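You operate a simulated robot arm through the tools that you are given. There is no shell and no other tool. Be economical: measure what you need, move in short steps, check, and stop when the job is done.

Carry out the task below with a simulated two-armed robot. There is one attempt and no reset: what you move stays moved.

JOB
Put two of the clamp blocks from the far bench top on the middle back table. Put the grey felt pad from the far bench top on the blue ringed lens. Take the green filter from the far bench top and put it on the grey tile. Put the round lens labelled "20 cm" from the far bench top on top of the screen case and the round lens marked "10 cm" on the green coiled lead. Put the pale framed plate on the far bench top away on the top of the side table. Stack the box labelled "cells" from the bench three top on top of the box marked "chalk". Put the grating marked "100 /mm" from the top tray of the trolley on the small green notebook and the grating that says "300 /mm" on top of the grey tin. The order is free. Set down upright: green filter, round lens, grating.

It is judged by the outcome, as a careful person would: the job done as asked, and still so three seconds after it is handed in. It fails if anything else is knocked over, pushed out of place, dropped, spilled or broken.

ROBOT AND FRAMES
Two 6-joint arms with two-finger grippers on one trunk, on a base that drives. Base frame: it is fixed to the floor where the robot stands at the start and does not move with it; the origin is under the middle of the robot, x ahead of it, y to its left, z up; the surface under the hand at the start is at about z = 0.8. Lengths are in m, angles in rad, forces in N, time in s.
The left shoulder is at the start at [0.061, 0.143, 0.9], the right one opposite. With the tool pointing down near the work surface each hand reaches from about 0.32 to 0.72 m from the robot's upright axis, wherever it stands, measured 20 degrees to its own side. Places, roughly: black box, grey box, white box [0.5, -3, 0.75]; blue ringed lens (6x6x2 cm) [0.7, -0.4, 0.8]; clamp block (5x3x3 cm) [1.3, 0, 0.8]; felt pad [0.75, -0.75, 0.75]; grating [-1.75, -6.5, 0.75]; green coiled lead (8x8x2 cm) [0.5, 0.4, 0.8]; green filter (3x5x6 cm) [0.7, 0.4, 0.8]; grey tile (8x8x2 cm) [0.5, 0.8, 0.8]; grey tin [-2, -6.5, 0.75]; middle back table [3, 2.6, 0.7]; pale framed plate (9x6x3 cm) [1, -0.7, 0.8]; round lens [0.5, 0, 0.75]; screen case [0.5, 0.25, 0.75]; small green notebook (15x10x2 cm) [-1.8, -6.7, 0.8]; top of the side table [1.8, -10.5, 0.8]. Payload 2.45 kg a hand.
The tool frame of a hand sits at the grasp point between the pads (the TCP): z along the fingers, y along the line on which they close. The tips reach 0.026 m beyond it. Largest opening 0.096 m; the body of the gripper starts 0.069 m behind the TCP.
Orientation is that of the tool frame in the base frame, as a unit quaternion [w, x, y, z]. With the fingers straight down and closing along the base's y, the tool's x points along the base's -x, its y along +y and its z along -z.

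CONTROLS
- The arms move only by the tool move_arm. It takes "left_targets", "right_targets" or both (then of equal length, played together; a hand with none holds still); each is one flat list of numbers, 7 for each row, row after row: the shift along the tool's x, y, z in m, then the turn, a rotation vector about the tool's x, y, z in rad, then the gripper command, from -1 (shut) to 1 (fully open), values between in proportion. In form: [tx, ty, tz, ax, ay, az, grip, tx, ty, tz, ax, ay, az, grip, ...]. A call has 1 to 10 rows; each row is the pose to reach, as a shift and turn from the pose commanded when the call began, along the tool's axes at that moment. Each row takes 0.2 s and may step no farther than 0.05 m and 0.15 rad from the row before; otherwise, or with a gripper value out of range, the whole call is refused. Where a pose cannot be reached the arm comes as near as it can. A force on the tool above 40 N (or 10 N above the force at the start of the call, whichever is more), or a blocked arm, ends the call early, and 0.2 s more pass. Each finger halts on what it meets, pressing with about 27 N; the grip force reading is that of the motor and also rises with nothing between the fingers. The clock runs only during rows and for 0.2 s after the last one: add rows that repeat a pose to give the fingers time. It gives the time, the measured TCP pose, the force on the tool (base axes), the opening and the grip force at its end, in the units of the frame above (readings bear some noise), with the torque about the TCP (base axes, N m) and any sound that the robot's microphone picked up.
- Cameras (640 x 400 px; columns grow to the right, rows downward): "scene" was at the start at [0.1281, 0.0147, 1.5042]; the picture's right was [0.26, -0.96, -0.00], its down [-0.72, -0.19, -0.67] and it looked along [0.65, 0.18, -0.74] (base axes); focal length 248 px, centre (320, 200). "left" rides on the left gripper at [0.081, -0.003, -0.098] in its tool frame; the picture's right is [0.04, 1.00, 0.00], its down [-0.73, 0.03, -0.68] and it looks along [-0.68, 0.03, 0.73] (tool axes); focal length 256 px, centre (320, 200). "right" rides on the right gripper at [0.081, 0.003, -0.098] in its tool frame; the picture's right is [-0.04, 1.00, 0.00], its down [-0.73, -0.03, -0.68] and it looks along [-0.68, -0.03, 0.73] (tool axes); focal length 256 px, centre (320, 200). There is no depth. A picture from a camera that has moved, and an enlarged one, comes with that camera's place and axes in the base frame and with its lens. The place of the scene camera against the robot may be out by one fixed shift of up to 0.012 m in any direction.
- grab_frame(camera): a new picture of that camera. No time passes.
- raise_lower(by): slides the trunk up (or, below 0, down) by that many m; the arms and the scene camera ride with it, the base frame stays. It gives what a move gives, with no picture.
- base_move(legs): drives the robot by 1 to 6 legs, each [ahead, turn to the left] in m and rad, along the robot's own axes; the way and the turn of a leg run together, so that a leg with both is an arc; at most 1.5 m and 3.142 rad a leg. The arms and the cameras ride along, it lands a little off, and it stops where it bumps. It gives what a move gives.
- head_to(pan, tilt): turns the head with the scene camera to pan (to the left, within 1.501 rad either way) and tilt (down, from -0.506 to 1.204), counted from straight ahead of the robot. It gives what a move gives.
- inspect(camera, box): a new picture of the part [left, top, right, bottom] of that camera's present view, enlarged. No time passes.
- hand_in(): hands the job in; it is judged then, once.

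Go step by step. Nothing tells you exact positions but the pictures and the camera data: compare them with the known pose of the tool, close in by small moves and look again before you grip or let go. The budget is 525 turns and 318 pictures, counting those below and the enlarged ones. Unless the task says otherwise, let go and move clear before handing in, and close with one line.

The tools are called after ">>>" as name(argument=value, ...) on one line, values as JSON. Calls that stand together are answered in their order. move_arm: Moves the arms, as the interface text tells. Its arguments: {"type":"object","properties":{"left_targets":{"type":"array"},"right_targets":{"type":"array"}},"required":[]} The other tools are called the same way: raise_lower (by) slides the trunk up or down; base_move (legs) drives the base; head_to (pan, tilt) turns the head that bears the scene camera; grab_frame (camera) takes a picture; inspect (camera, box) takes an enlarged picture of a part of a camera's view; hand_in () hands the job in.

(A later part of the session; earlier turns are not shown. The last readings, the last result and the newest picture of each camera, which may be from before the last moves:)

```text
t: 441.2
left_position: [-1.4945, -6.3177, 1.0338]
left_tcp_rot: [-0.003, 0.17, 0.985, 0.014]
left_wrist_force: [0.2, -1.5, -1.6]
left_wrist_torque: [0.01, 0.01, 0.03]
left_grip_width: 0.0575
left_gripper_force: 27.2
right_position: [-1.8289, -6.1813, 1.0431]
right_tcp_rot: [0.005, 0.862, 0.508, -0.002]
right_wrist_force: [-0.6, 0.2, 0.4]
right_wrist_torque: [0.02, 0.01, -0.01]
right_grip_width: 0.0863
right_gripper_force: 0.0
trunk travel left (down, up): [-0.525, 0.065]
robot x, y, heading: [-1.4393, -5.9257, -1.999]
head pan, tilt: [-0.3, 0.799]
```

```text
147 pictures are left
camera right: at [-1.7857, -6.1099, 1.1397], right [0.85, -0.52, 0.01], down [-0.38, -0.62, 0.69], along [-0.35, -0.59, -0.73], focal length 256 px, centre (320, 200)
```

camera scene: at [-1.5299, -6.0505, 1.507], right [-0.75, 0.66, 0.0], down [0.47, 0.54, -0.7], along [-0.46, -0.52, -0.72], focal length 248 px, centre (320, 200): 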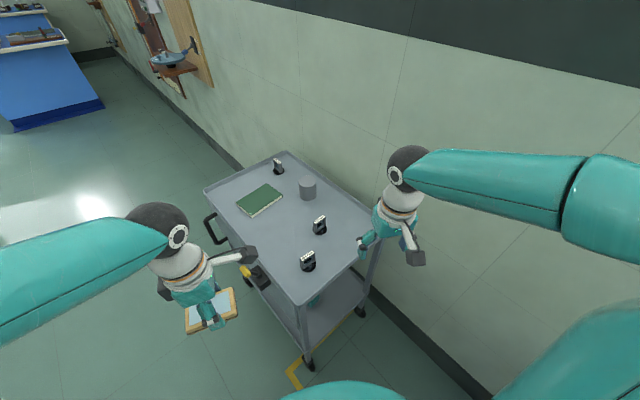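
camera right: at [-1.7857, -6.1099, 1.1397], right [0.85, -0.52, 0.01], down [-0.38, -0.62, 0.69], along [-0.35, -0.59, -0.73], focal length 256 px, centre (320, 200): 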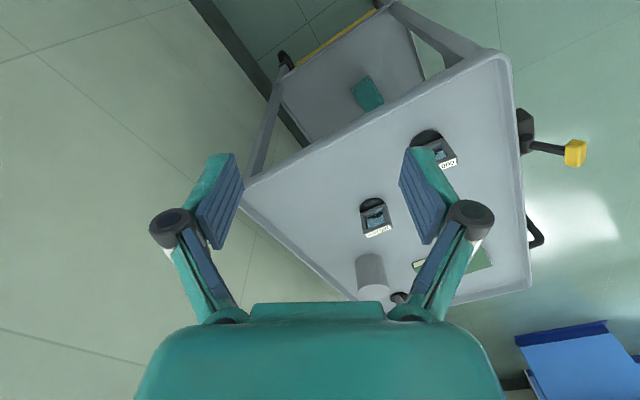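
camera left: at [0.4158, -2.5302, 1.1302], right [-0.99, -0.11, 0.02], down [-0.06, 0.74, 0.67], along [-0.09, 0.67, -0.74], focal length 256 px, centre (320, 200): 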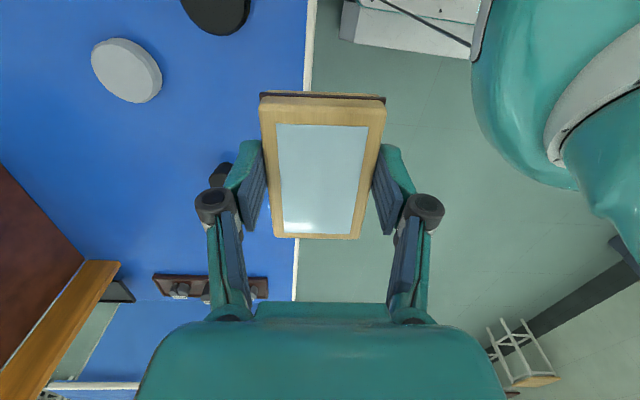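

Next I'll raise the trunk slightly for reach and move the right hand over the 100 /mm grating.

>>> raise_lower(by=0.05)

>>> move_arm(right_targets=[-0.04, 0.012, 0.02, 0, 0, -0.06, 0.6, -0.08, 0.024, 0.04, 0, 0, -0.12, 0.6, -0.12, 0.036, 0.06, 0, 0, -0.18, 0.6, -0.16, 0.048, 0.08, 0, 0, -0.24, 0.6, -0.2, 0.06, 0.1, 0, 0, -0.3, 0.6, -0.235, 0.072, 0.11, 0, 0, -0.337, 0.6])

>>> grab_frame(camera="right")

```text
t: 442.1
left_position: [-1.4927, -6.3173, 1.0859]
left_tcp_rot: [-0.002, 0.171, 0.985, 0.014]
left_wrist_force: [-0.5, 0.2, -2.2]
left_wrist_torque: [0.02, 0.03, 0.0]
left_grip_width: 0.0573
left_gripper_force: 27.0
right_position: [-1.8292, -6.1814, 1.0935]
right_tcp_rot: [0.005, 0.862, 0.506, -0.003]
right_wrist_force: [0.1, -0.6, -1.1]
right_wrist_torque: [0.01, 0.02, 0.01]
right_grip_width: 0.0861
right_gripper_force: 0.1
trunk travel left (down, up): [-0.575, 0.015]
robot x, y, heading: [-1.4427, -5.9296, -1.996]
head pan, tilt: [-0.3, 0.799]
```

```text
t: 443.5
left_position: [-1.4946, -6.3178, 1.0841]
left_tcp_rot: [-0.002, 0.17, 0.985, 0.015]
left_wrist_force: [0.1, -0.9, -1.8]
left_wrist_torque: [0.02, -0.01, -0.03]
left_grip_width: 0.0576
left_gripper_force: 26.7
right_position: [-1.8822, -6.4242, 0.9832]
right_tcp_rot: [0.004, 0.765, 0.644, -0.002]
right_wrist_force: [0.9, -0.6, -0.5]
right_wrist_torque: [0.05, -0.02, -0.02]
right_grip_width: 0.0768
right_gripper_force: 0.2
trunk travel left (down, up): [-0.575, 0.015]
robot x, y, heading: [-1.4438, -5.9268, -1.997]
head pan, tilt: [-0.3, 0.799]
```

```text
146 pictures are left
camera right: at [-1.8644, -6.3423, 1.0803], right [0.98, -0.21, 0.0], down [-0.15, -0.71, 0.68], along [-0.14, -0.67, -0.73], focal length 256 px, centre (320, 200)
```

right: 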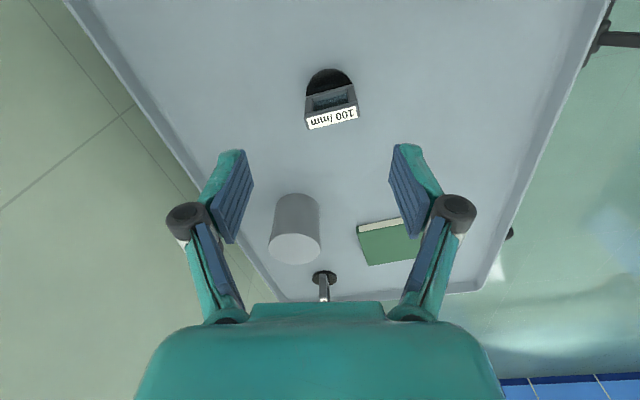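

>>> move_arm(right_targets=[-0.007, 0.005, 0.02, 0, 0, -0.04, 0.6, -0.0144, 0.0106, 0.045, 0, 0, -0.08, 0.6, -0.0144, 0.0106, 0.063, 0, 0, -0.08, 0.6])

>>> grab_frame(camera="right")

```text
t: 444.3
left_position: [-1.4942, -6.3187, 1.0857]
left_tcp_rot: [-0.002, 0.171, 0.985, 0.012]
left_wrist_force: [-1.2, -0.6, -1.6]
left_wrist_torque: [0.01, 0.02, 0.02]
left_grip_width: 0.0577
left_gripper_force: 27.0
right_position: [-1.8714, -6.4399, 0.9211]
right_tcp_rot: [0.004, 0.738, 0.674, -0.002]
right_wrist_force: [-0.5, 0.1, -0.1]
right_wrist_torque: [-0.01, 0.01, -0.02]
right_grip_width: 0.0768
right_gripper_force: 0.1
trunk travel left (down, up): [-0.575, 0.015]
robot x, y, heading: [-1.4409, -5.9239, -2.001]
head pan, tilt: [-0.3, 0.799]
```

```text
145 pictures are left
camera right: at [-1.8609, -6.3564, 1.0176], right [0.99, -0.13, 0.0], down [-0.1, -0.72, 0.69], along [-0.09, -0.68, -0.73], focal length 256 px, centre (320, 200)
```

right: 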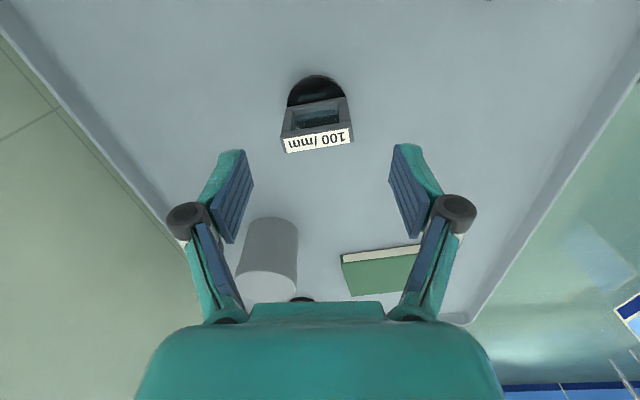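

>>> move_arm(right_targets=[-0.002, -0.001, 0.01, 0, 0, -0.08, 0.4, -0.004, -0.002, 0.015, 0, 0, -0.155, 0.4])

>>> inspect(camera="right", box=[220, 60, 420, 220])

```text
t: 444.9
left_position: [-1.4944, -6.3181, 1.0846]
left_tcp_rot: [-0.003, 0.171, 0.985, 0.014]
left_wrist_force: [-1.2, -0.3, -1.4]
left_wrist_torque: [-0.01, 0.01, 0.03]
left_grip_width: 0.0573
left_gripper_force: 27.6
right_position: [-1.8739, -6.4426, 0.9076]
right_tcp_rot: [0.003, 0.683, 0.73, -0.004]
right_wrist_force: [0.4, -0.4, -1.2]
right_wrist_torque: [0.02, 0.0, -0.01]
right_grip_width: 0.0674
right_gripper_force: 0.1
trunk travel left (down, up): [-0.575, 0.015]
robot x, y, heading: [-1.4431, -5.9267, -2.001]
head pan, tilt: [-0.3, 0.799]
```

```text
2.50 times, centred on (320, 140) of right
camera zoom: at [-1.8758, -6.3596, 1.0033], right [1.0, 0.03, 0.0], down [0.02, -0.73, 0.69], along [0.02, -0.69, -0.73], focal length 640 px, centre (320, 350)
```

zoom: 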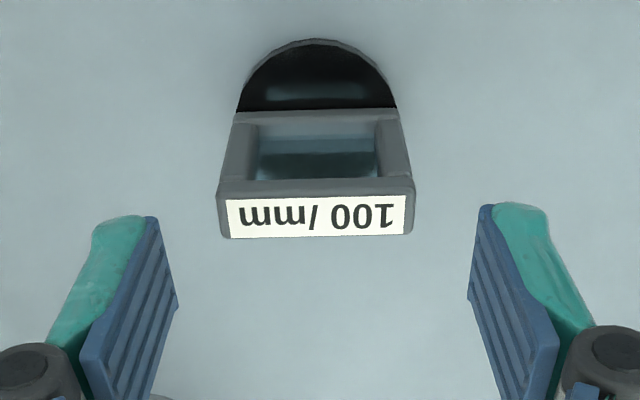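

>>> move_arm(right_targets=[0, -0.001, 0.02, 0, 0, 0, 0.4, 0, -0.001, 0.035, 0, 0, 0, 0.4, 0, -0.001, 0.045, 0, 0, 0, 0.4])

>>> grab_frame(camera="right")

```text
t: 445.7
left_position: [-1.4939, -6.3183, 1.0847]
left_tcp_rot: [-0.002, 0.17, 0.985, 0.014]
left_wrist_force: [-0.8, -0.2, -1.4]
left_wrist_torque: [0.02, 0.04, -0.01]
left_grip_width: 0.0576
left_gripper_force: 27.2
right_position: [-1.8748, -6.4435, 0.8619]
right_tcp_rot: [0.004, 0.684, 0.73, -0.004]
right_wrist_force: [0.7, 0.2, -0.5]
right_wrist_torque: [0.04, -0.02, 0.03]
right_grip_width: 0.0671
right_gripper_force: 0.1
trunk travel left (down, up): [-0.575, 0.015]
robot x, y, heading: [-1.4429, -5.9276, -1.999]
head pan, tilt: [-0.3, 0.799]
```

```text
143 pictures are left
camera right: at [-1.8771, -6.3604, 0.958], right [1.0, 0.02, 0.0], down [0.02, -0.73, 0.69], along [0.02, -0.69, -0.73], focal length 256 px, centre (320, 200)
```

right: 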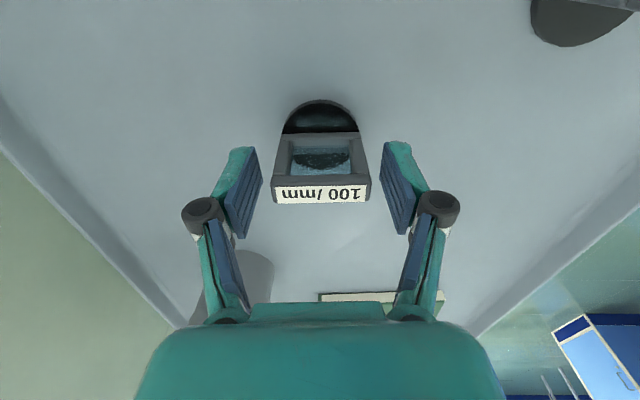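

>>> move_arm(right_targets=[0, 0, 0.008, 0, 0, 0, 0.4, 0, 0, 0.008, 0, 0, 0, 0, 0, 0, 0.008, 0, 0, 0, -0.4, 0, 0, 0.008, 0, 0, 0, -0.4, 0, 0, 0.008, 0, 0, 0, -0.4])

>>> grab_frame(camera="right")

```text
t: 446.9
left_position: [-1.4946, -6.318, 1.0846]
left_tcp_rot: [-0.002, 0.171, 0.985, 0.014]
left_wrist_force: [0.1, -0.2, -1.6]
left_wrist_torque: [-0.03, 0.02, -0.03]
left_grip_width: 0.0576
left_gripper_force: 27.5
right_position: [-1.8755, -6.4439, 0.8542]
right_tcp_rot: [0.003, 0.684, 0.729, -0.004]
right_wrist_force: [-1.1, 0.3, -1.6]
right_wrist_torque: [0.0, 0.04, 0.03]
right_grip_width: 0.0493
right_gripper_force: 26.9
trunk travel left (down, up): [-0.575, 0.015]
robot x, y, heading: [-1.444, -5.9307, -1.995]
head pan, tilt: [-0.3, 0.799]
```

```text
142 pictures are left
camera right: at [-1.877, -6.3609, 0.9502], right [1.0, 0.02, 0.0], down [0.02, -0.73, 0.69], along [0.02, -0.69, -0.73], focal length 256 px, centre (320, 200)
```

right: 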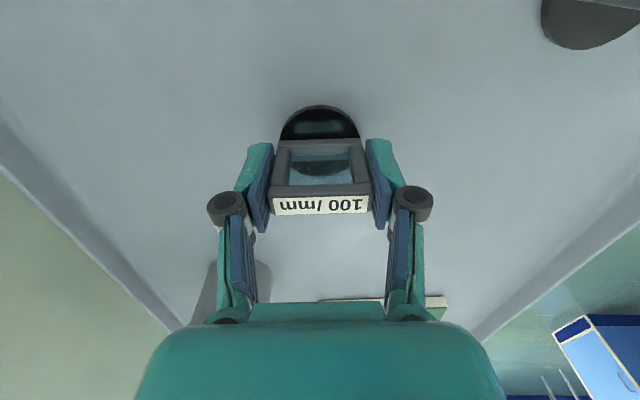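

Gripped. I'll lift it clear and retract.

>>> move_arm(right_targets=[0, 0, -0.04, 0, 0, 0, -0.4, 0, 0, -0.08, 0, 0, 0, -0.4, 0, 0, -0.12, 0, 0, 0, -0.4, 0.03, 0, -0.15, 0, 0, 0, -0.4, 0.07, 0.01, -0.17, 0, 0, 0, -0.4, 0.11, 0.02, -0.19, 0, 0, 0, -0.4, 0.15, 0.03, -0.2, 0, 0, 0, -0.4, 0.19, 0.04, -0.2, 0, 0, 0, -0.4])

>>> grab_frame(camera="scene")

>>> grab_frame(camera="right")

```text
t: 448.7
left_position: [-1.4936, -6.3166, 1.0853]
left_tcp_rot: [-0.002, 0.17, 0.985, 0.013]
left_wrist_force: [-0.2, 0.0, -1.0]
left_wrist_torque: [0.01, 0.0, 0.01]
left_grip_width: 0.0574
left_gripper_force: 26.4
right_position: [-1.8483, -6.2501, 1.0565]
right_tcp_rot: [0.004, 0.684, 0.729, -0.003]
right_wrist_force: [0.0, 0.3, -0.6]
right_wrist_torque: [-0.03, -0.05, 0.01]
right_grip_width: 0.0493
right_gripper_force: 26.8
trunk travel left (down, up): [-0.575, 0.015]
robot x, y, heading: [-1.4441, -5.9299, -1.994]
head pan, tilt: [-0.3, 0.799]
```

```text
141 pictures are left
camera scene: at [-1.5306, -6.0488, 1.5572], right [-0.75, 0.66, 0.0], down [0.48, 0.54, -0.7], along [-0.46, -0.52, -0.72], focal length 248 px, centre (320, 200)
```

scene: 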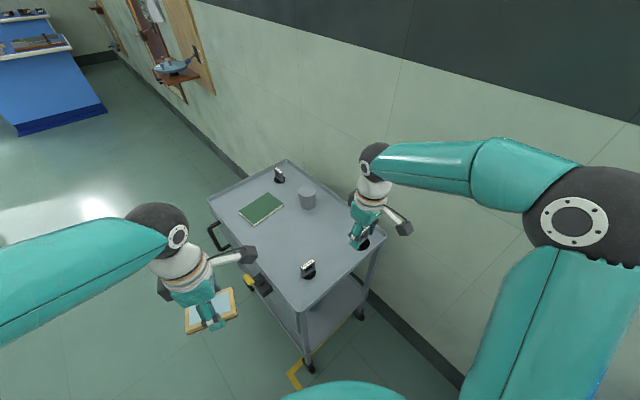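

```text
140 pictures are left
camera right: at [-1.8502, -6.168, 1.1519], right [1.0, 0.02, 0.0], down [0.02, -0.73, 0.69], along [0.02, -0.69, -0.73], focal length 256 px, centre (320, 200)
```

right: 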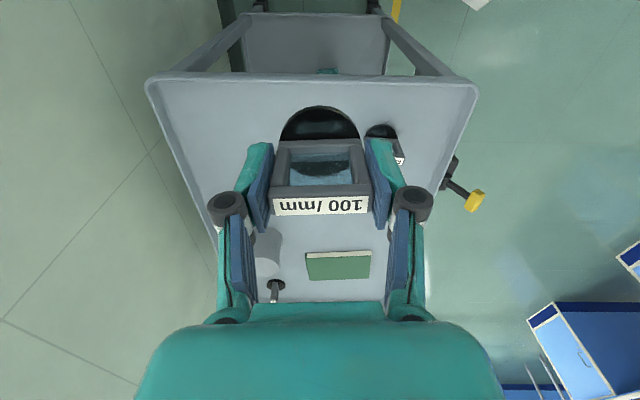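

The 100 /mm grating is held. I'll back off and go around to the trolley's long side, facing it, where the notebook is in easy reach.

>>> base_move(legs=[[-0.25, 0], [0, 0.75]])

>>> base_move(legs=[[1.2, 0]])

>>> base_move(legs=[[0, -0.65]])

>>> base_move(legs=[[0, -0.65]])

>>> base_move(legs=[[0, -0.6]])

>>> head_to(pan=0, tilt=0.7)

>>> grab_frame(camera="scene")

```text
t: 452.8
left_position: [-1.1087, -6.0118, 1.0856]
left_tcp_rot: [-0.006, -0.206, 0.978, 0.012]
left_wrist_force: [0.2, 0.3, -1.0]
left_wrist_torque: [-0.01, 0.01, -0.02]
left_grip_width: 0.0579
left_gripper_force: 27.3
right_position: [-1.4103, -6.2096, 1.0551]
right_tcp_rot: [0.005, 0.364, 0.931, -0.002]
right_wrist_force: [-0.5, 0.4, -1.2]
right_wrist_torque: [0.0, 0.0, 0.01]
right_grip_width: 0.0493
right_gripper_force: 27.0
trunk travel left (down, up): [-0.575, 0.015]
robot x, y, heading: [-1.3701, -5.7047, -1.227]
head pan, tilt: [-0.3, 0.799]
```

```text
t: 459.0
left_position: [-0.7136, -7.1529, 1.0853]
left_tcp_rot: [-0.006, -0.204, 0.979, 0.013]
left_wrist_force: [0.4, 0.1, -1.4]
left_wrist_torque: [-0.01, 0.02, 0.0]
left_grip_width: 0.0575
left_gripper_force: 26.9
right_position: [-1.0171, -7.3488, 1.0565]
right_tcp_rot: [0.005, 0.366, 0.93, -0.003]
right_wrist_force: [-0.6, -0.4, -1.2]
right_wrist_torque: [0.01, 0.01, -0.01]
right_grip_width: 0.0492
right_gripper_force: 26.9
trunk travel left (down, up): [-0.575, 0.015]
robot x, y, heading: [-0.9736, -6.8417, -1.235]
head pan, tilt: [-0.3, 0.799]
```

```text
t: 461.4
left_position: [-0.9559, -7.2425, 1.086]
left_tcp_rot: [-0.003, 0.123, 0.992, 0.014]
left_wrist_force: [0.6, 0.4, -1.4]
left_wrist_torque: [0.0, 0.05, 0.01]
left_grip_width: 0.0577
left_gripper_force: 26.7
right_position: [-1.3145, -7.2127, 1.0562]
right_tcp_rot: [0.004, 0.648, 0.761, -0.003]
right_wrist_force: [-0.5, 0.1, -1.3]
right_wrist_torque: [0.01, 0.03, 0.01]
right_grip_width: 0.0494
right_gripper_force: 26.6
trunk travel left (down, up): [-0.575, 0.015]
robot x, y, heading: [-0.9457, -6.8498, -1.9]
head pan, tilt: [-0.3, 0.799]
```

```text
t: 463.8
left_position: [-1.1936, -7.1592, 1.0864]
left_tcp_rot: [0.001, 0.434, 0.901, 0.014]
left_wrist_force: [-0.3, 0.3, -1.2]
left_wrist_torque: [0.03, 0.03, -0.01]
left_grip_width: 0.0577
left_gripper_force: 26.6
right_position: [-1.4621, -6.9172, 1.0568]
right_tcp_rot: [0.003, 0.857, 0.516, -0.005]
right_wrist_force: [-0.6, 0.6, -1.3]
right_wrist_torque: [-0.03, 0.0, 0.02]
right_grip_width: 0.0493
right_gripper_force: 26.6
trunk travel left (down, up): [-0.575, 0.015]
robot x, y, heading: [-0.9311, -6.8725, -2.547]
head pan, tilt: [-0.3, 0.799]
```

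```text
t: 466.0
left_position: [-1.3085, -6.9665, 1.0863]
left_tcp_rot: [0.006, 0.676, 0.737, 0.013]
left_wrist_force: [0.4, 0.2, -1.7]
left_wrist_torque: [0.01, -0.01, -0.01]
left_grip_width: 0.0572
left_gripper_force: 27.2
right_position: [-1.3976, -6.6167, 1.0579]
right_tcp_rot: [0.002, 0.97, 0.244, -0.005]
right_wrist_force: [0.3, 0.5, -0.9]
right_wrist_torque: [0.01, 0.0, 0.03]
right_grip_width: 0.0493
right_gripper_force: 27.0
trunk travel left (down, up): [-0.575, 0.015]
robot x, y, heading: [-0.932, -6.8949, -3.126]
head pan, tilt: [-0.3, 0.799]
```

```text
t: 466.8
left_position: [-1.3088, -6.9683, 1.0873]
left_tcp_rot: [0.005, 0.676, 0.736, 0.013]
left_wrist_force: [0.0, -0.8, -1.6]
left_wrist_torque: [0.04, 0.0, -0.08]
left_grip_width: 0.0575
left_gripper_force: 27.0
right_position: [-1.396, -6.6188, 1.057]
right_tcp_rot: [0.0, 0.97, 0.244, -0.006]
right_wrist_force: [0.7, -1.0, -0.4]
right_wrist_torque: [0.02, 0.04, -0.03]
right_grip_width: 0.0493
right_gripper_force: 26.9
trunk travel left (down, up): [-0.575, 0.015]
robot x, y, heading: [-0.9356, -6.8954, -3.128]
head pan, tilt: [0.0, 0.7]
```

```text
139 pictures are left
camera scene: at [-1.0882, -6.9065, 1.5653], right [-0.01, 1.0, 0.0], down [0.64, 0.01, -0.76], along [-0.76, -0.01, -0.64], focal length 248 px, centre (320, 200)
```

scene: 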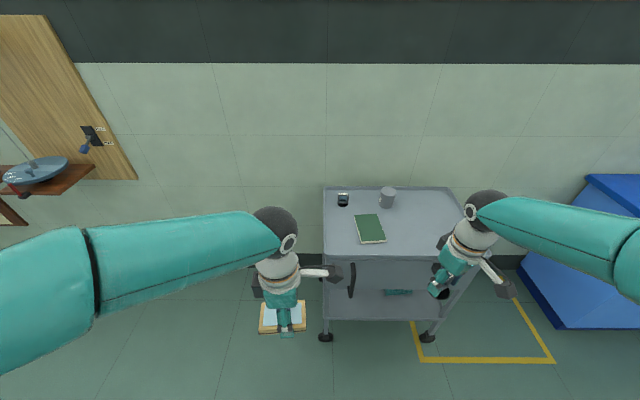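

>>> base_move(legs=[[0.25, 0]])

>>> head_to(pan=-0.2, tilt=0.9)

>>> grab_frame(camera="scene")

>>> grab_frame(camera="right")

```text
t: 468.6
left_position: [-1.5627, -6.967, 1.0875]
left_tcp_rot: [0.006, 0.678, 0.735, 0.013]
left_wrist_force: [-0.1, 0.0, -1.8]
left_wrist_torque: [0.03, -0.01, 0.02]
left_grip_width: 0.0575
left_gripper_force: 27.0
right_position: [-1.6506, -6.6166, 1.0577]
right_tcp_rot: [0.001, 0.97, 0.242, -0.005]
right_wrist_force: [0.0, 0.0, -0.8]
right_wrist_torque: [-0.01, -0.02, 0.0]
right_grip_width: 0.0493
right_gripper_force: 26.7
trunk travel left (down, up): [-0.575, 0.015]
robot x, y, heading: [-1.1851, -6.9008, -3.13]
head pan, tilt: [0.0, 0.7]
```

```text
t: 469.4
left_position: [-1.5607, -6.9661, 1.0876]
left_tcp_rot: [0.005, 0.679, 0.734, 0.013]
left_wrist_force: [0.0, -0.4, -1.7]
left_wrist_torque: [-0.01, 0.01, 0.0]
left_grip_width: 0.0573
left_gripper_force: 27.4
right_position: [-1.6489, -6.616, 1.0581]
right_tcp_rot: [0.002, 0.97, 0.242, -0.005]
right_wrist_force: [0.4, 0.1, 0.0]
right_wrist_torque: [0.03, -0.01, -0.04]
right_grip_width: 0.0493
right_gripper_force: 26.7
trunk travel left (down, up): [-0.575, 0.015]
robot x, y, heading: [-1.1862, -6.9037, -3.136]
head pan, tilt: [-0.201, 0.901]
```

```text
138 pictures are left
camera scene: at [-1.3299, -6.8922, 1.5492], right [0.19, 0.98, 0.0], down [0.77, -0.15, -0.62], along [-0.61, 0.12, -0.78], focal length 248 px, centre (320, 200)
```

scene: 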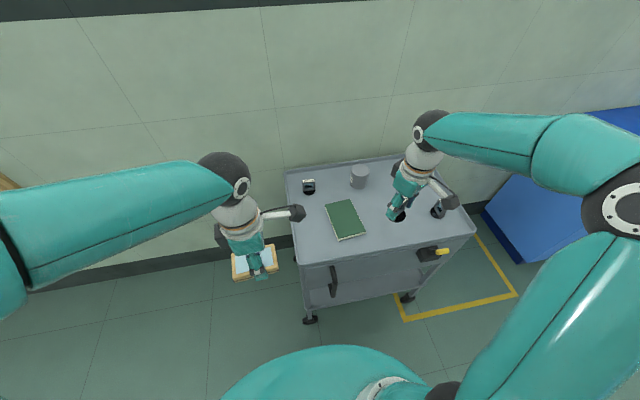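

```text
137 pictures are left
camera right: at [-1.5737, -6.5808, 1.1545], right [0.43, -0.9, 0.0], down [-0.66, -0.31, 0.69], along [-0.62, -0.3, -0.73], focal length 256 px, centre (320, 200)
```

right: 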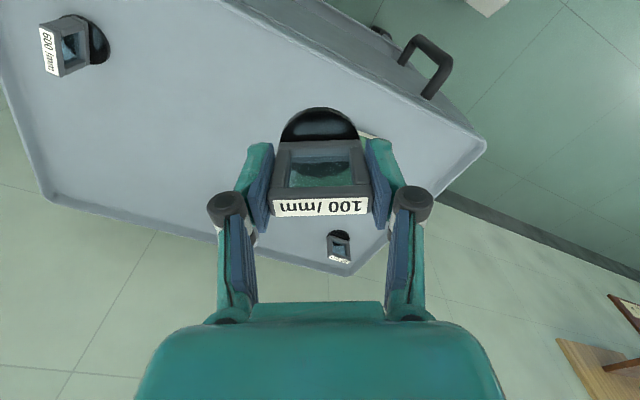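

>>> move_arm(right_targets=[-0.042, 0.005, 0, 0, 0, 0, -0.4, -0.085, 0.01, 0.02, 0, 0, 0, -0.4, -0.127, 0.014, 0.05, 0, 0, 0, -0.4, -0.169, 0.0185, 0.08, 0, 0, 0, -0.4])

>>> grab_frame(camera="right")

>>> inspect(camera="scene", box=[270, 140, 490, 280])

```text
refused: row 3 steps farther than a row can; nothing moved
```

```text
136 pictures are left
camera right: at [-1.5737, -6.5808, 1.1545], right [0.43, -0.9, 0.0], down [-0.66, -0.31, 0.69], along [-0.62, -0.3, -0.73], focal length 256 px, centre (320, 200)
```

right: 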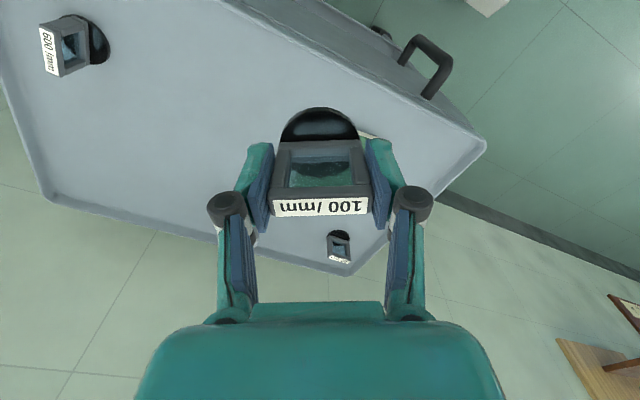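

```text
2.86 times, centred on (380, 210) of scene
camera zoom: at [-1.3299, -6.8922, 1.5492], right [0.19, 0.98, 0.0], down [0.77, -0.15, -0.62], along [-0.61, 0.12, -0.78], focal length 710 px, centre (149, 171)
```

zoom: 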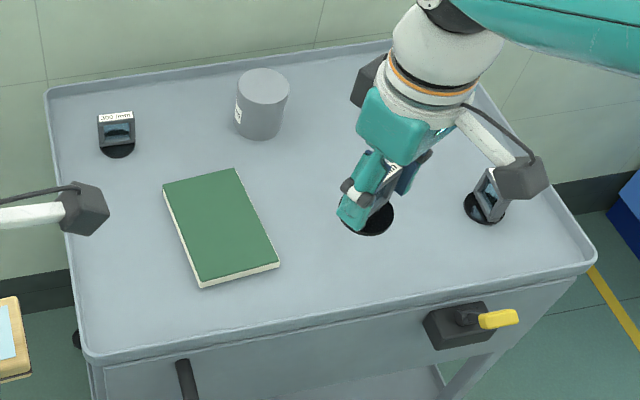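

>>> move_arm(right_targets=[-0.035, 0.004, 0.01, 0, 0, 0, -0.4, -0.07, 0.008, 0.025, 0, 0, 0, -0.4, -0.105, 0.012, 0.04, 0, 0, 0, -0.4, -0.14, 0.015, 0.06, 0, 0, 0, -0.4, -0.169, 0.0185, 0.08, 0, 0, 0, -0.4])

>>> grab_frame(camera="right")

>>> inspect(camera="scene", box=[270, 140, 490, 280])

```text
t: 470.6
left_position: [-1.5629, -6.9666, 1.0878]
left_tcp_rot: [0.006, 0.678, 0.735, 0.013]
left_wrist_force: [0.0, -0.2, -1.2]
left_wrist_torque: [0.03, -0.02, -0.01]
left_grip_width: 0.0575
left_gripper_force: 26.1
right_position: [-1.7923, -6.7144, 0.978]
right_tcp_rot: [0.001, 0.971, 0.241, -0.005]
right_wrist_force: [0.5, 0.4, 0.0]
right_wrist_torque: [-0.02, -0.03, 0.01]
right_grip_width: 0.0494
right_gripper_force: 27.2
trunk travel left (down, up): [-0.575, 0.015]
robot x, y, heading: [-1.1877, -6.8998, -3.137]
head pan, tilt: [-0.201, 0.901]
```

```text
134 pictures are left
camera right: at [-1.7176, -6.6782, 1.0736], right [0.43, -0.9, 0.0], down [-0.66, -0.32, 0.69], along [-0.62, -0.3, -0.73], focal length 256 px, centre (320, 200)
```

right: 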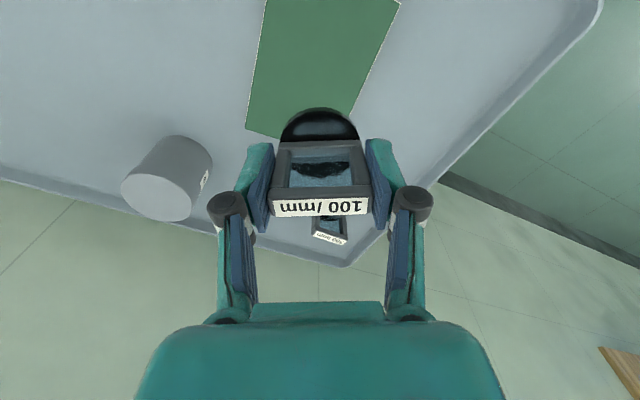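

```text
2.86 times, centred on (380, 210) of scene
camera zoom: at [-1.3319, -6.8926, 1.549], right [0.19, 0.98, 0.0], down [0.77, -0.15, -0.62], along [-0.61, 0.12, -0.78], focal length 710 px, centre (149, 171)
```

zoom: 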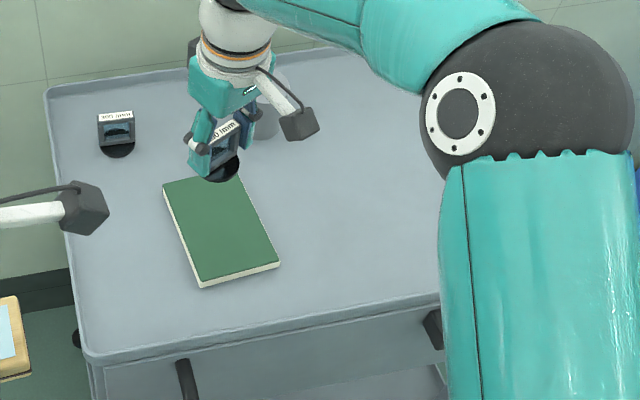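

>>> move_arm(right_targets=[0.0087, -0.0055, 0.03, 0, 0, 0, -0.4, 0.0087, -0.0055, 0.065, 0, 0, 0, -0.4, 0.0087, -0.0055, 0.094, 0, 0, 0, -0.4, 0.0087, -0.0055, 0.094, 0, 0, 0, -0.4])

>>> inspect(camera="right", box=[200, 40, 440, 230])

```text
t: 471.6
left_position: [-1.5632, -6.9664, 1.0873]
left_tcp_rot: [0.006, 0.679, 0.734, 0.012]
left_wrist_force: [0.0, 0.6, -2.9]
left_wrist_torque: [0.02, 0.02, 0.0]
left_grip_width: 0.0575
left_gripper_force: 27.2
right_position: [-1.7861, -6.7048, 0.8854]
right_tcp_rot: [0.001, 0.97, 0.242, -0.005]
right_wrist_force: [0.3, -0.6, -1.1]
right_wrist_torque: [-0.02, 0.01, 0.0]
right_grip_width: 0.0492
right_gripper_force: 26.5
trunk travel left (down, up): [-0.575, 0.015]
robot x, y, heading: [-1.1889, -6.9002, -3.128]
head pan, tilt: [-0.201, 0.901]
```

```text
2.11 times, centred on (320, 135) of right
camera zoom: at [-1.7115, -6.6692, 0.9808], right [0.43, -0.9, 0.0], down [-0.66, -0.32, 0.69], along [-0.62, -0.3, -0.73], focal length 539 px, centre (320, 337)
```

zoom: 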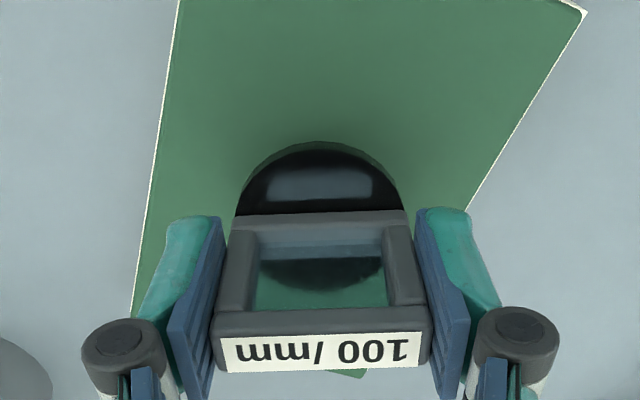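

>>> move_arm(right_targets=[0, 0, 0.004, 0, 0, 0, -0.4, 0, 0, 0.007, 0, 0, 0, -0.4, 0, 0, 0.01, 0, 0, 0, -0.4, 0, 0, 0.013, 0, 0, 0, -0.4])

```text
t: 472.6
left_position: [-1.5617, -6.9665, 1.0871]
left_tcp_rot: [0.006, 0.678, 0.735, 0.012]
left_wrist_force: [0.0, -0.3, -1.1]
left_wrist_torque: [0.01, 0.03, -0.01]
left_grip_width: 0.0575
left_gripper_force: 26.4
right_position: [-1.7858, -6.7053, 0.8716]
right_tcp_rot: [0.001, 0.97, 0.241, -0.004]
right_wrist_force: [0.4, -0.1, -1.4]
right_wrist_torque: [0.01, -0.01, 0.04]
right_grip_width: 0.0492
right_gripper_force: 26.7
trunk travel left (down, up): [-0.575, 0.015]
robot x, y, heading: [-1.1845, -6.9031, -3.136]
head pan, tilt: [-0.201, 0.901]
```

>>> move_arm(right_targets=[0, 0, 0.003, 0, 0, 0, -0.4, 0, 0, 0.006, 0, 0, 0, -0.4, 0, 0, 0.006, 0, 0, 0, -0.4])

```text
t: 473.4
left_position: [-1.5619, -6.9676, 1.0874]
left_tcp_rot: [0.004, 0.678, 0.735, 0.013]
left_wrist_force: [-0.6, 0.1, -1.9]
left_wrist_torque: [0.01, -0.01, 0.04]
left_grip_width: 0.0575
left_gripper_force: 26.8
right_position: [-1.7864, -6.705, 0.8693]
right_tcp_rot: [0.001, 0.97, 0.242, -0.007]
right_wrist_force: [2.0, -1.6, 16.6]
right_wrist_torque: [-0.11, -0.06, 0.01]
right_grip_width: 0.0495
right_gripper_force: 26.8
trunk travel left (down, up): [-0.575, 0.015]
robot x, y, heading: [-1.1859, -6.8989, -3.134]
head pan, tilt: [-0.201, 0.901]
```

>>> move_arm(right_targets=[0, 0, -0.003, 0, 0, 0, -0.4, 0, 0, -0.003, 0, 0, 0, 0, 0, 0, -0.003, 0, 0, 0, 0.3, 0, 0, -0.003, 0, 0, 0, 0.4, 0, 0, -0.03, 0, 0, 0, 0.4, 0, 0, -0.07, 0, 0, 0, 0.4, 0, 0, -0.11, 0, 0, 0, 0.4, 0, 0, -0.15, 0, 0, 0, 0.4])

>>> grab_frame(camera="right")

```text
t: 475.2
left_position: [-1.5616, -6.9665, 1.0885]
left_tcp_rot: [0.005, 0.678, 0.735, 0.013]
left_wrist_force: [-0.2, 0.5, -1.5]
left_wrist_torque: [0.02, 0.02, -0.01]
left_grip_width: 0.0577
left_gripper_force: 27.1
right_position: [-1.7853, -6.7043, 1.0181]
right_tcp_rot: [0.002, 0.97, 0.242, -0.005]
right_wrist_force: [-0.2, -0.1, -0.7]
right_wrist_torque: [0.02, 0.03, 0.0]
right_grip_width: 0.0673
right_gripper_force: 0.0
trunk travel left (down, up): [-0.575, 0.015]
robot x, y, heading: [-1.1882, -6.9014, -3.135]
head pan, tilt: [-0.201, 0.901]
```

```text
131 pictures are left
camera right: at [-1.7108, -6.6676, 1.1142], right [0.43, -0.9, 0.0], down [-0.66, -0.32, 0.69], along [-0.62, -0.3, -0.73], focal length 256 px, centre (320, 200)
```

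right: 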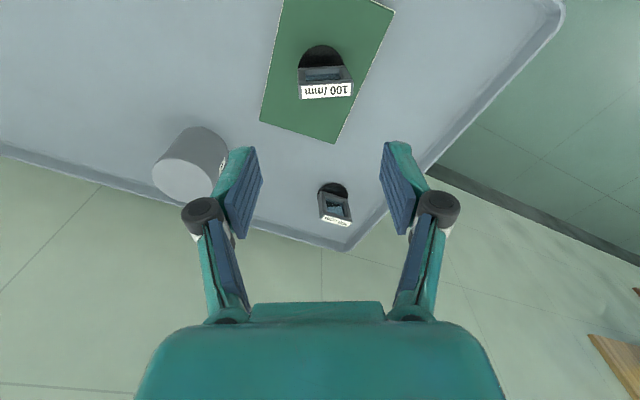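

The 100 /mm grating stands on the notebook. I'll read the label on the other grating and locate it.

>>> inspect(camera="right", box=[280, 160, 390, 240])

>>> inspect(camera="scene", box=[285, 160, 385, 230])

```text
5.00 times, centred on (335, 200) of right
camera zoom: at [-1.7108, -6.6676, 1.1142], right [0.43, -0.9, 0.0], down [-0.66, -0.32, 0.69], along [-0.62, -0.3, -0.73], focal length 1280 px, centre (245, 200)
```

zoom: 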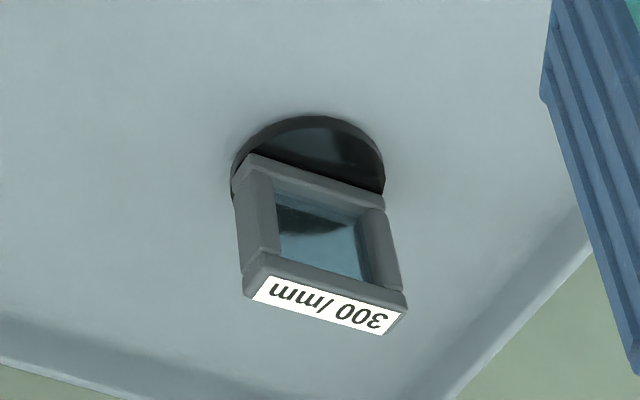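

```text
5.71 times, centred on (335, 195) of scene
camera zoom: at [-1.3296, -6.8923, 1.5491], right [0.19, 0.98, 0.0], down [0.77, -0.15, -0.62], along [-0.61, 0.12, -0.78], focal length 1420 px, centre (234, 229)
```

zoom: 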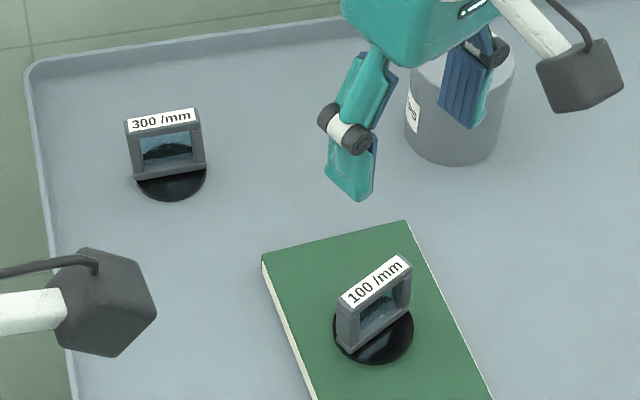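

The label confirms 300 /mm, at about (-1.948, -6.809). It is far, so I'll edge forward, move the left hand aside, and use a forward-tilted right hand for both pick and place.

>>> move_arm(left_targets=[-0.04, 0.022, 0, 0, 0, 0, -0.4, -0.08, 0.044, 0, 0, 0, 0, -0.4, -0.12, 0.066, 0, 0, 0, 0, -0.4, -0.158, 0.088, 0, 0, 0, 0, -0.4])

>>> base_move(legs=[[0.03, 0]])

>>> move_arm(right_targets=[0.0, 0.02, -0.01, 0, 0, 0.1, 0.4, -0.01, 0.04, -0.01, 0, 0, 0.2, 0.4, -0.025, 0.06, -0.01, 0, 0, 0.3, 0.4, -0.04, 0.075, -0.01, 0, 0, 0.42, 0.4])

>>> grab_frame(camera="right")

```text
t: 476.2
left_position: [-1.4592, -7.1183, 1.0894]
left_tcp_rot: [0.004, 0.678, 0.735, 0.013]
left_wrist_force: [0.0, -0.3, -1.5]
left_wrist_torque: [0.02, -0.01, 0.02]
left_grip_width: 0.0576
left_gripper_force: 27.3
right_position: [-1.7851, -6.7032, 1.0182]
right_tcp_rot: [0.001, 0.97, 0.242, -0.005]
right_wrist_force: [0.0, -0.1, 0.7]
right_wrist_torque: [0.0, 0.02, -0.01]
right_grip_width: 0.0672
right_gripper_force: 0.0
trunk travel left (down, up): [-0.575, 0.015]
robot x, y, heading: [-1.1836, -6.899, -3.134]
head pan, tilt: [-0.201, 0.901]
```

```text
t: 477.0
left_position: [-1.4932, -7.1175, 1.0879]
left_tcp_rot: [0.005, 0.678, 0.735, 0.014]
left_wrist_force: [-0.2, -0.1, -0.9]
left_wrist_torque: [0.0, -0.09, -0.02]
left_grip_width: 0.0572
left_gripper_force: 26.8
right_position: [-1.8188, -6.7045, 1.0161]
right_tcp_rot: [0.002, 0.97, 0.242, -0.003]
right_wrist_force: [-0.4, 0.0, -0.7]
right_wrist_torque: [-0.03, -0.06, -0.01]
right_grip_width: 0.0673
right_gripper_force: 0.1
trunk travel left (down, up): [-0.575, 0.015]
robot x, y, heading: [-1.219, -6.9048, -3.134]
head pan, tilt: [-0.201, 0.901]
```

```text
t: 478.0
left_position: [-1.4921, -7.1188, 1.0893]
left_tcp_rot: [0.007, 0.678, 0.735, 0.014]
left_wrist_force: [-0.3, 0.6, -1.8]
left_wrist_torque: [0.01, -0.02, -0.02]
left_grip_width: 0.0573
left_gripper_force: 26.7
right_position: [-1.8175, -6.7898, 1.0268]
right_tcp_rot: [0.002, 0.999, 0.033, -0.004]
right_wrist_force: [0.1, 0.1, -1.3]
right_wrist_torque: [-0.02, -0.01, -0.01]
right_grip_width: 0.0672
right_gripper_force: 0.1
trunk travel left (down, up): [-0.575, 0.015]
robot x, y, heading: [-1.2172, -6.899, -3.128]
head pan, tilt: [-0.201, 0.901]
```

```text
128 pictures are left
camera right: at [-1.7347, -6.7868, 1.1234], right [0.03, -1.0, 0.0], down [-0.73, -0.02, 0.68], along [-0.68, -0.02, -0.73], focal length 256 px, centre (320, 200)
```

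right: 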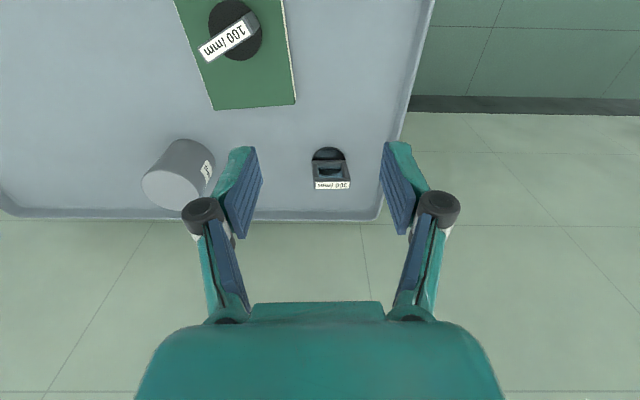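

>>> move_arm(right_targets=[0, 0, 0, 0, -0.125, 0, 0.4, 0, 0, 0, 0, -0.25, 0, 0.4, 0, 0, 0, 0, -0.375, 0, 0.4, 0, 0, 0, 0, -0.5, 0, 0.4])

>>> grab_frame(camera="right")

```text
t: 479.0
left_position: [-1.4914, -7.1174, 1.0887]
left_tcp_rot: [0.006, 0.678, 0.735, 0.012]
left_wrist_force: [0.1, -0.7, -1.4]
left_wrist_torque: [-0.01, 0.01, 0.04]
left_grip_width: 0.0574
left_gripper_force: 27.4
right_position: [-1.8156, -6.7889, 1.0283]
right_tcp_rot: [0.013, 0.967, 0.033, -0.252]
right_wrist_force: [0.1, -0.4, 0.4]
right_wrist_torque: [0.02, 0.02, -0.02]
right_grip_width: 0.0671
right_gripper_force: 0.0
trunk travel left (down, up): [-0.575, 0.015]
robot x, y, heading: [-1.2152, -6.9025, -3.136]
head pan, tilt: [-0.201, 0.901]
```

```text
127 pictures are left
camera right: at [-1.6965, -6.783, 1.073], right [0.03, -1.0, 0.03], down [-0.31, 0.01, 0.95], along [-0.95, -0.04, -0.31], focal length 256 px, centre (320, 200)
```

right: 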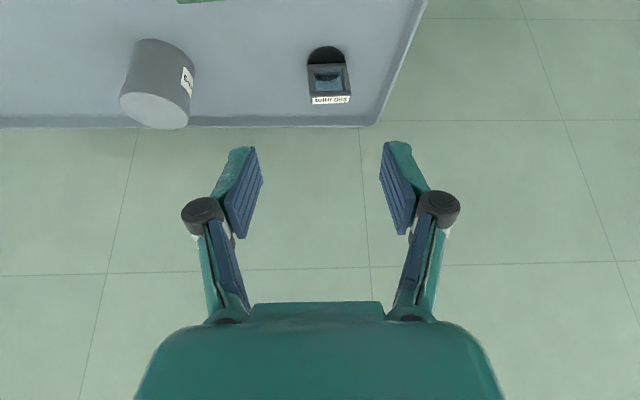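

>>> move_arm(right_targets=[-0.012, 0.003, 0.04, 0, 0, 0, 0.4, -0.024, 0.006, 0.08, 0, 0, 0, 0.4, -0.033, 0.0095, 0.12, 0, 0, 0, 0.4, -0.033, 0.0095, 0.15, 0, 0, 0, 0.4])

>>> grab_frame(camera="right")

>>> inspect(camera="scene", box=[270, 120, 450, 240])

```text
t: 480.0
left_position: [-1.4917, -7.1186, 1.0892]
left_tcp_rot: [0.005, 0.678, 0.735, 0.013]
left_wrist_force: [0.2, 0.7, -2.1]
left_wrist_torque: [-0.03, 0.0, -0.02]
left_grip_width: 0.0576
left_gripper_force: 26.9
right_position: [-1.9156, -6.8055, 0.9134]
right_tcp_rot: [0.01, 0.967, 0.032, -0.252]
right_wrist_force: [0.5, -0.6, -0.8]
right_wrist_torque: [0.0, 0.0, -0.01]
right_grip_width: 0.067
right_gripper_force: 0.1
trunk travel left (down, up): [-0.575, 0.015]
robot x, y, heading: [-1.2177, -6.9012, -3.133]
head pan, tilt: [-0.201, 0.901]
```

```text
126 pictures are left
camera right: at [-1.7968, -6.8005, 0.9581], right [0.03, -1.0, 0.02], down [-0.31, 0.01, 0.95], along [-0.95, -0.04, -0.31], focal length 256 px, centre (320, 200)
```

right: 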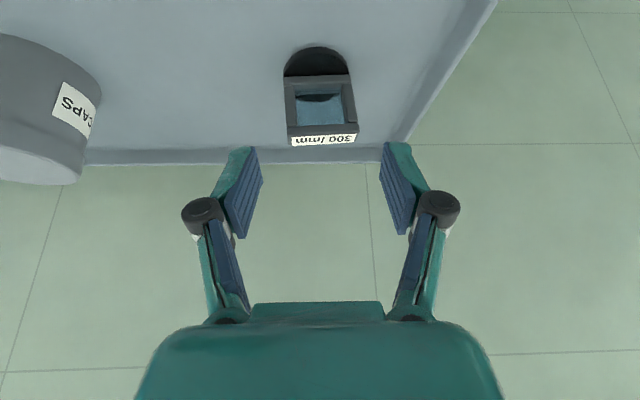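

```text
3.33 times, centred on (360, 180) of scene
camera zoom: at [-1.3615, -6.8923, 1.5491], right [0.19, 0.98, 0.0], down [0.77, -0.15, -0.62], along [-0.61, 0.12, -0.78], focal length 828 px, centre (187, 267)
```

zoom: 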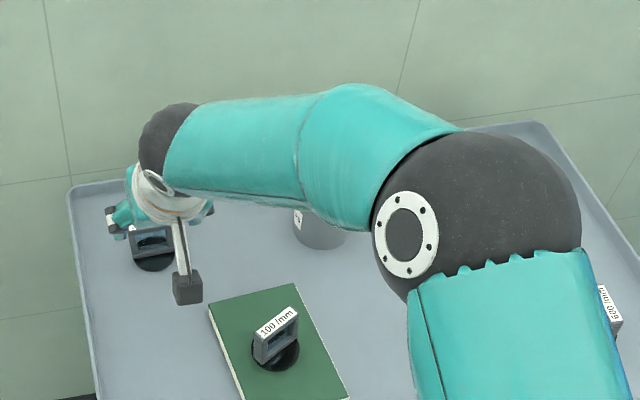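

>>> move_arm(right_targets=[0, 0.0007, 0.025, 0, 0, 0, 0.4, 0, 0.0007, 0.045, 0, 0, 0, 0.4, 0, 0.0007, 0.06, 0, 0, 0, 0.4])

>>> grab_frame(camera="right")

```text
t: 480.8
left_position: [-1.4906, -7.1186, 1.0892]
left_tcp_rot: [0.006, 0.679, 0.734, 0.013]
left_wrist_force: [0.4, 0.0, -2.3]
left_wrist_torque: [0.04, -0.01, -0.05]
left_grip_width: 0.0575
left_gripper_force: 27.4
right_position: [-1.9464, -6.809, 0.8597]
right_tcp_rot: [0.011, 0.967, 0.032, -0.252]
right_wrist_force: [0.4, -0.4, -0.2]
right_wrist_torque: [0.01, -0.01, -0.02]
right_grip_width: 0.0674
right_gripper_force: 0.1
trunk travel left (down, up): [-0.575, 0.015]
robot x, y, heading: [-1.2149, -6.9034, -3.133]
head pan, tilt: [-0.201, 0.901]
```

```text
124 pictures are left
camera right: at [-1.8277, -6.8036, 0.9048], right [0.03, -1.0, 0.02], down [-0.31, 0.01, 0.95], along [-0.95, -0.04, -0.31], focal length 256 px, centre (320, 200)
```

right: 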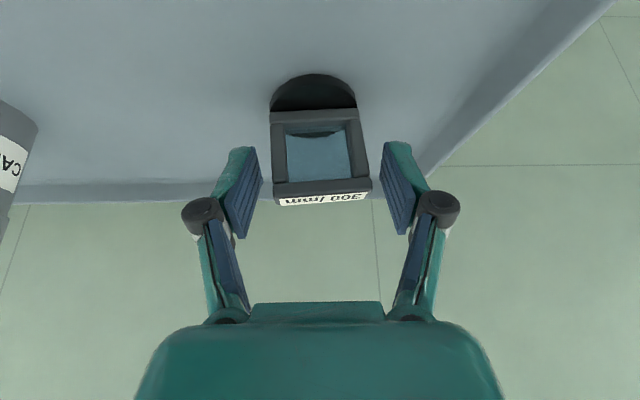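

>>> move_arm(right_targets=[0.005, 0.0006, 0.002, 0, 0, 0, 0.4, 0.01, 0.0006, 0.004, 0, 0, 0, 0.4])

>>> inspect(camera="right", box=[160, 60, 480, 260])

```text
t: 481.4
left_position: [-1.4908, -7.119, 1.0889]
left_tcp_rot: [0.006, 0.678, 0.735, 0.013]
left_wrist_force: [-0.2, 1.0, -0.8]
left_wrist_torque: [0.04, -0.02, 0.02]
left_grip_width: 0.0575
left_gripper_force: 27.0
right_position: [-1.9396, -6.8094, 0.8536]
right_tcp_rot: [0.01, 0.967, 0.032, -0.251]
right_wrist_force: [0.6, -0.3, 0.0]
right_wrist_torque: [-0.02, -0.01, 0.02]
right_grip_width: 0.0673
right_gripper_force: 0.1
trunk travel left (down, up): [-0.575, 0.015]
robot x, y, heading: [-1.2148, -6.9016, -3.137]
head pan, tilt: [-0.201, 0.901]
```

```text
2.00 times, centred on (320, 160) of right
camera zoom: at [-1.8209, -6.803, 0.8973], right [0.03, -1.0, 0.02], down [-0.31, 0.01, 0.95], along [-0.95, -0.04, -0.31], focal length 512 px, centre (320, 280)
```

zoom: 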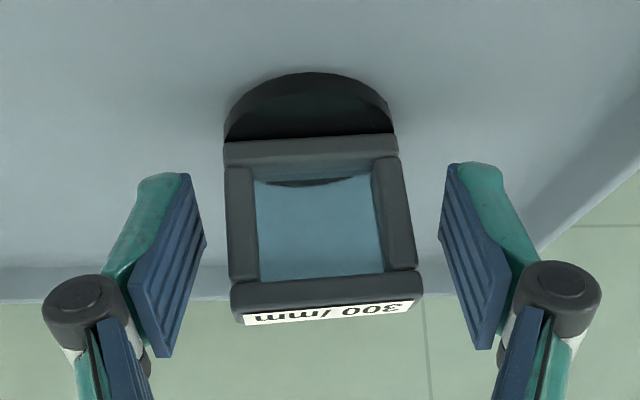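

>>> move_arm(right_targets=[0, 0, 0, 0, 0, 0, 0, 0, 0, 0, 0, 0, 0, -0.4, 0, 0, 0, 0, 0, 0, -0.4, 0, 0, 0, 0, 0, 0, -0.4])

>>> grab_frame(camera="right")

```text
t: 482.4
left_position: [-1.4917, -7.1182, 1.0882]
left_tcp_rot: [0.006, 0.678, 0.735, 0.013]
left_wrist_force: [-0.1, 0.8, -2.2]
left_wrist_torque: [-0.01, 0.02, 0.03]
left_grip_width: 0.0574
left_gripper_force: 27.3
right_position: [-1.9414, -6.8084, 0.8528]
right_tcp_rot: [0.01, 0.967, 0.033, -0.252]
right_wrist_force: [-0.7, 0.6, 0.2]
right_wrist_torque: [0.05, 0.04, 0.0]
right_grip_width: 0.0492
right_gripper_force: 26.9
trunk travel left (down, up): [-0.575, 0.015]
robot x, y, heading: [-1.2182, -6.8999, -3.133]
head pan, tilt: [-0.201, 0.901]
```

```text
122 pictures are left
camera right: at [-1.8209, -6.8032, 0.8975], right [0.03, -1.0, 0.02], down [-0.31, 0.01, 0.95], along [-0.95, -0.04, -0.31], focal length 256 px, centre (320, 200)
```

right: 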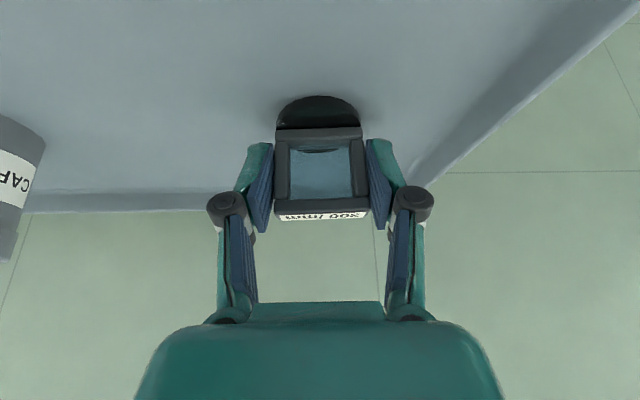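

Gripped. I'll lift straight up, then move sideways over the tin.

>>> move_arm(right_targets=[-0.019, 0, -0.035, 0, 0, 0, -0.4, -0.038, 0, -0.07, 0, 0, 0, -0.4, -0.0575, 0, -0.105, 0, 0, 0, -0.4, -0.056, -0.041, -0.106, 0, 0, 0, -0.4, -0.054, -0.082, -0.107, 0, 0, 0, -0.4, -0.052, -0.123, -0.108, 0, 0, 0, -0.4, -0.05, -0.164, -0.109, 0, 0, 0, -0.4, -0.048, -0.2046, -0.11, 0, 0, 0, -0.4])

>>> grab_frame(camera="right")

>>> grab_frame(camera="scene")

```text
t: 484.2
left_position: [-1.4915, -7.1172, 1.0885]
left_tcp_rot: [0.006, 0.679, 0.734, 0.013]
left_wrist_force: [0.0, 0.4, -1.6]
left_wrist_torque: [-0.02, 0.03, 0.03]
left_grip_width: 0.0574
left_gripper_force: 26.8
right_position: [-1.9454, -6.6025, 0.9717]
right_tcp_rot: [0.011, 0.967, 0.033, -0.252]
right_wrist_force: [0.3, -0.7, -1.2]
right_wrist_torque: [-0.02, -0.01, 0.0]
right_grip_width: 0.0493
right_gripper_force: 26.6
trunk travel left (down, up): [-0.575, 0.015]
robot x, y, heading: [-1.2183, -6.9031, -3.132]
head pan, tilt: [-0.201, 0.901]
```

```text
121 pictures are left
camera right: at [-1.8266, -6.5966, 1.0162], right [0.03, -1.0, 0.02], down [-0.31, 0.01, 0.95], along [-0.95, -0.04, -0.31], focal length 256 px, centre (320, 200)
```

right: 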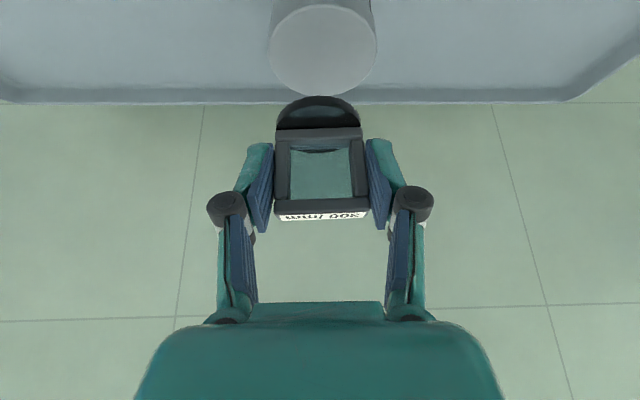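

```text
120 pictures are left
camera scene: at [-1.3614, -6.8912, 1.5491], right [0.19, 0.98, 0.0], down [0.77, -0.15, -0.62], along [-0.61, 0.12, -0.78], focal length 248 px, centre (320, 200)
```

scene: 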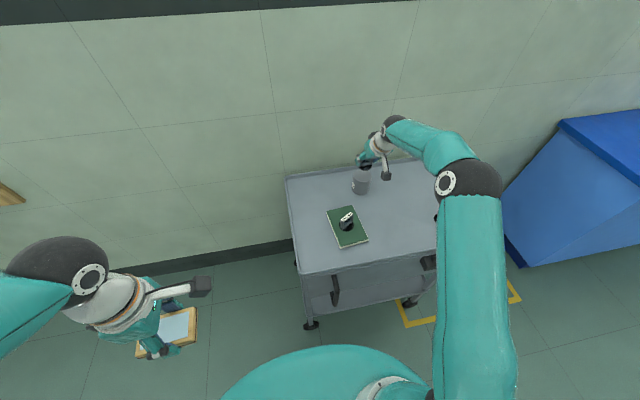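

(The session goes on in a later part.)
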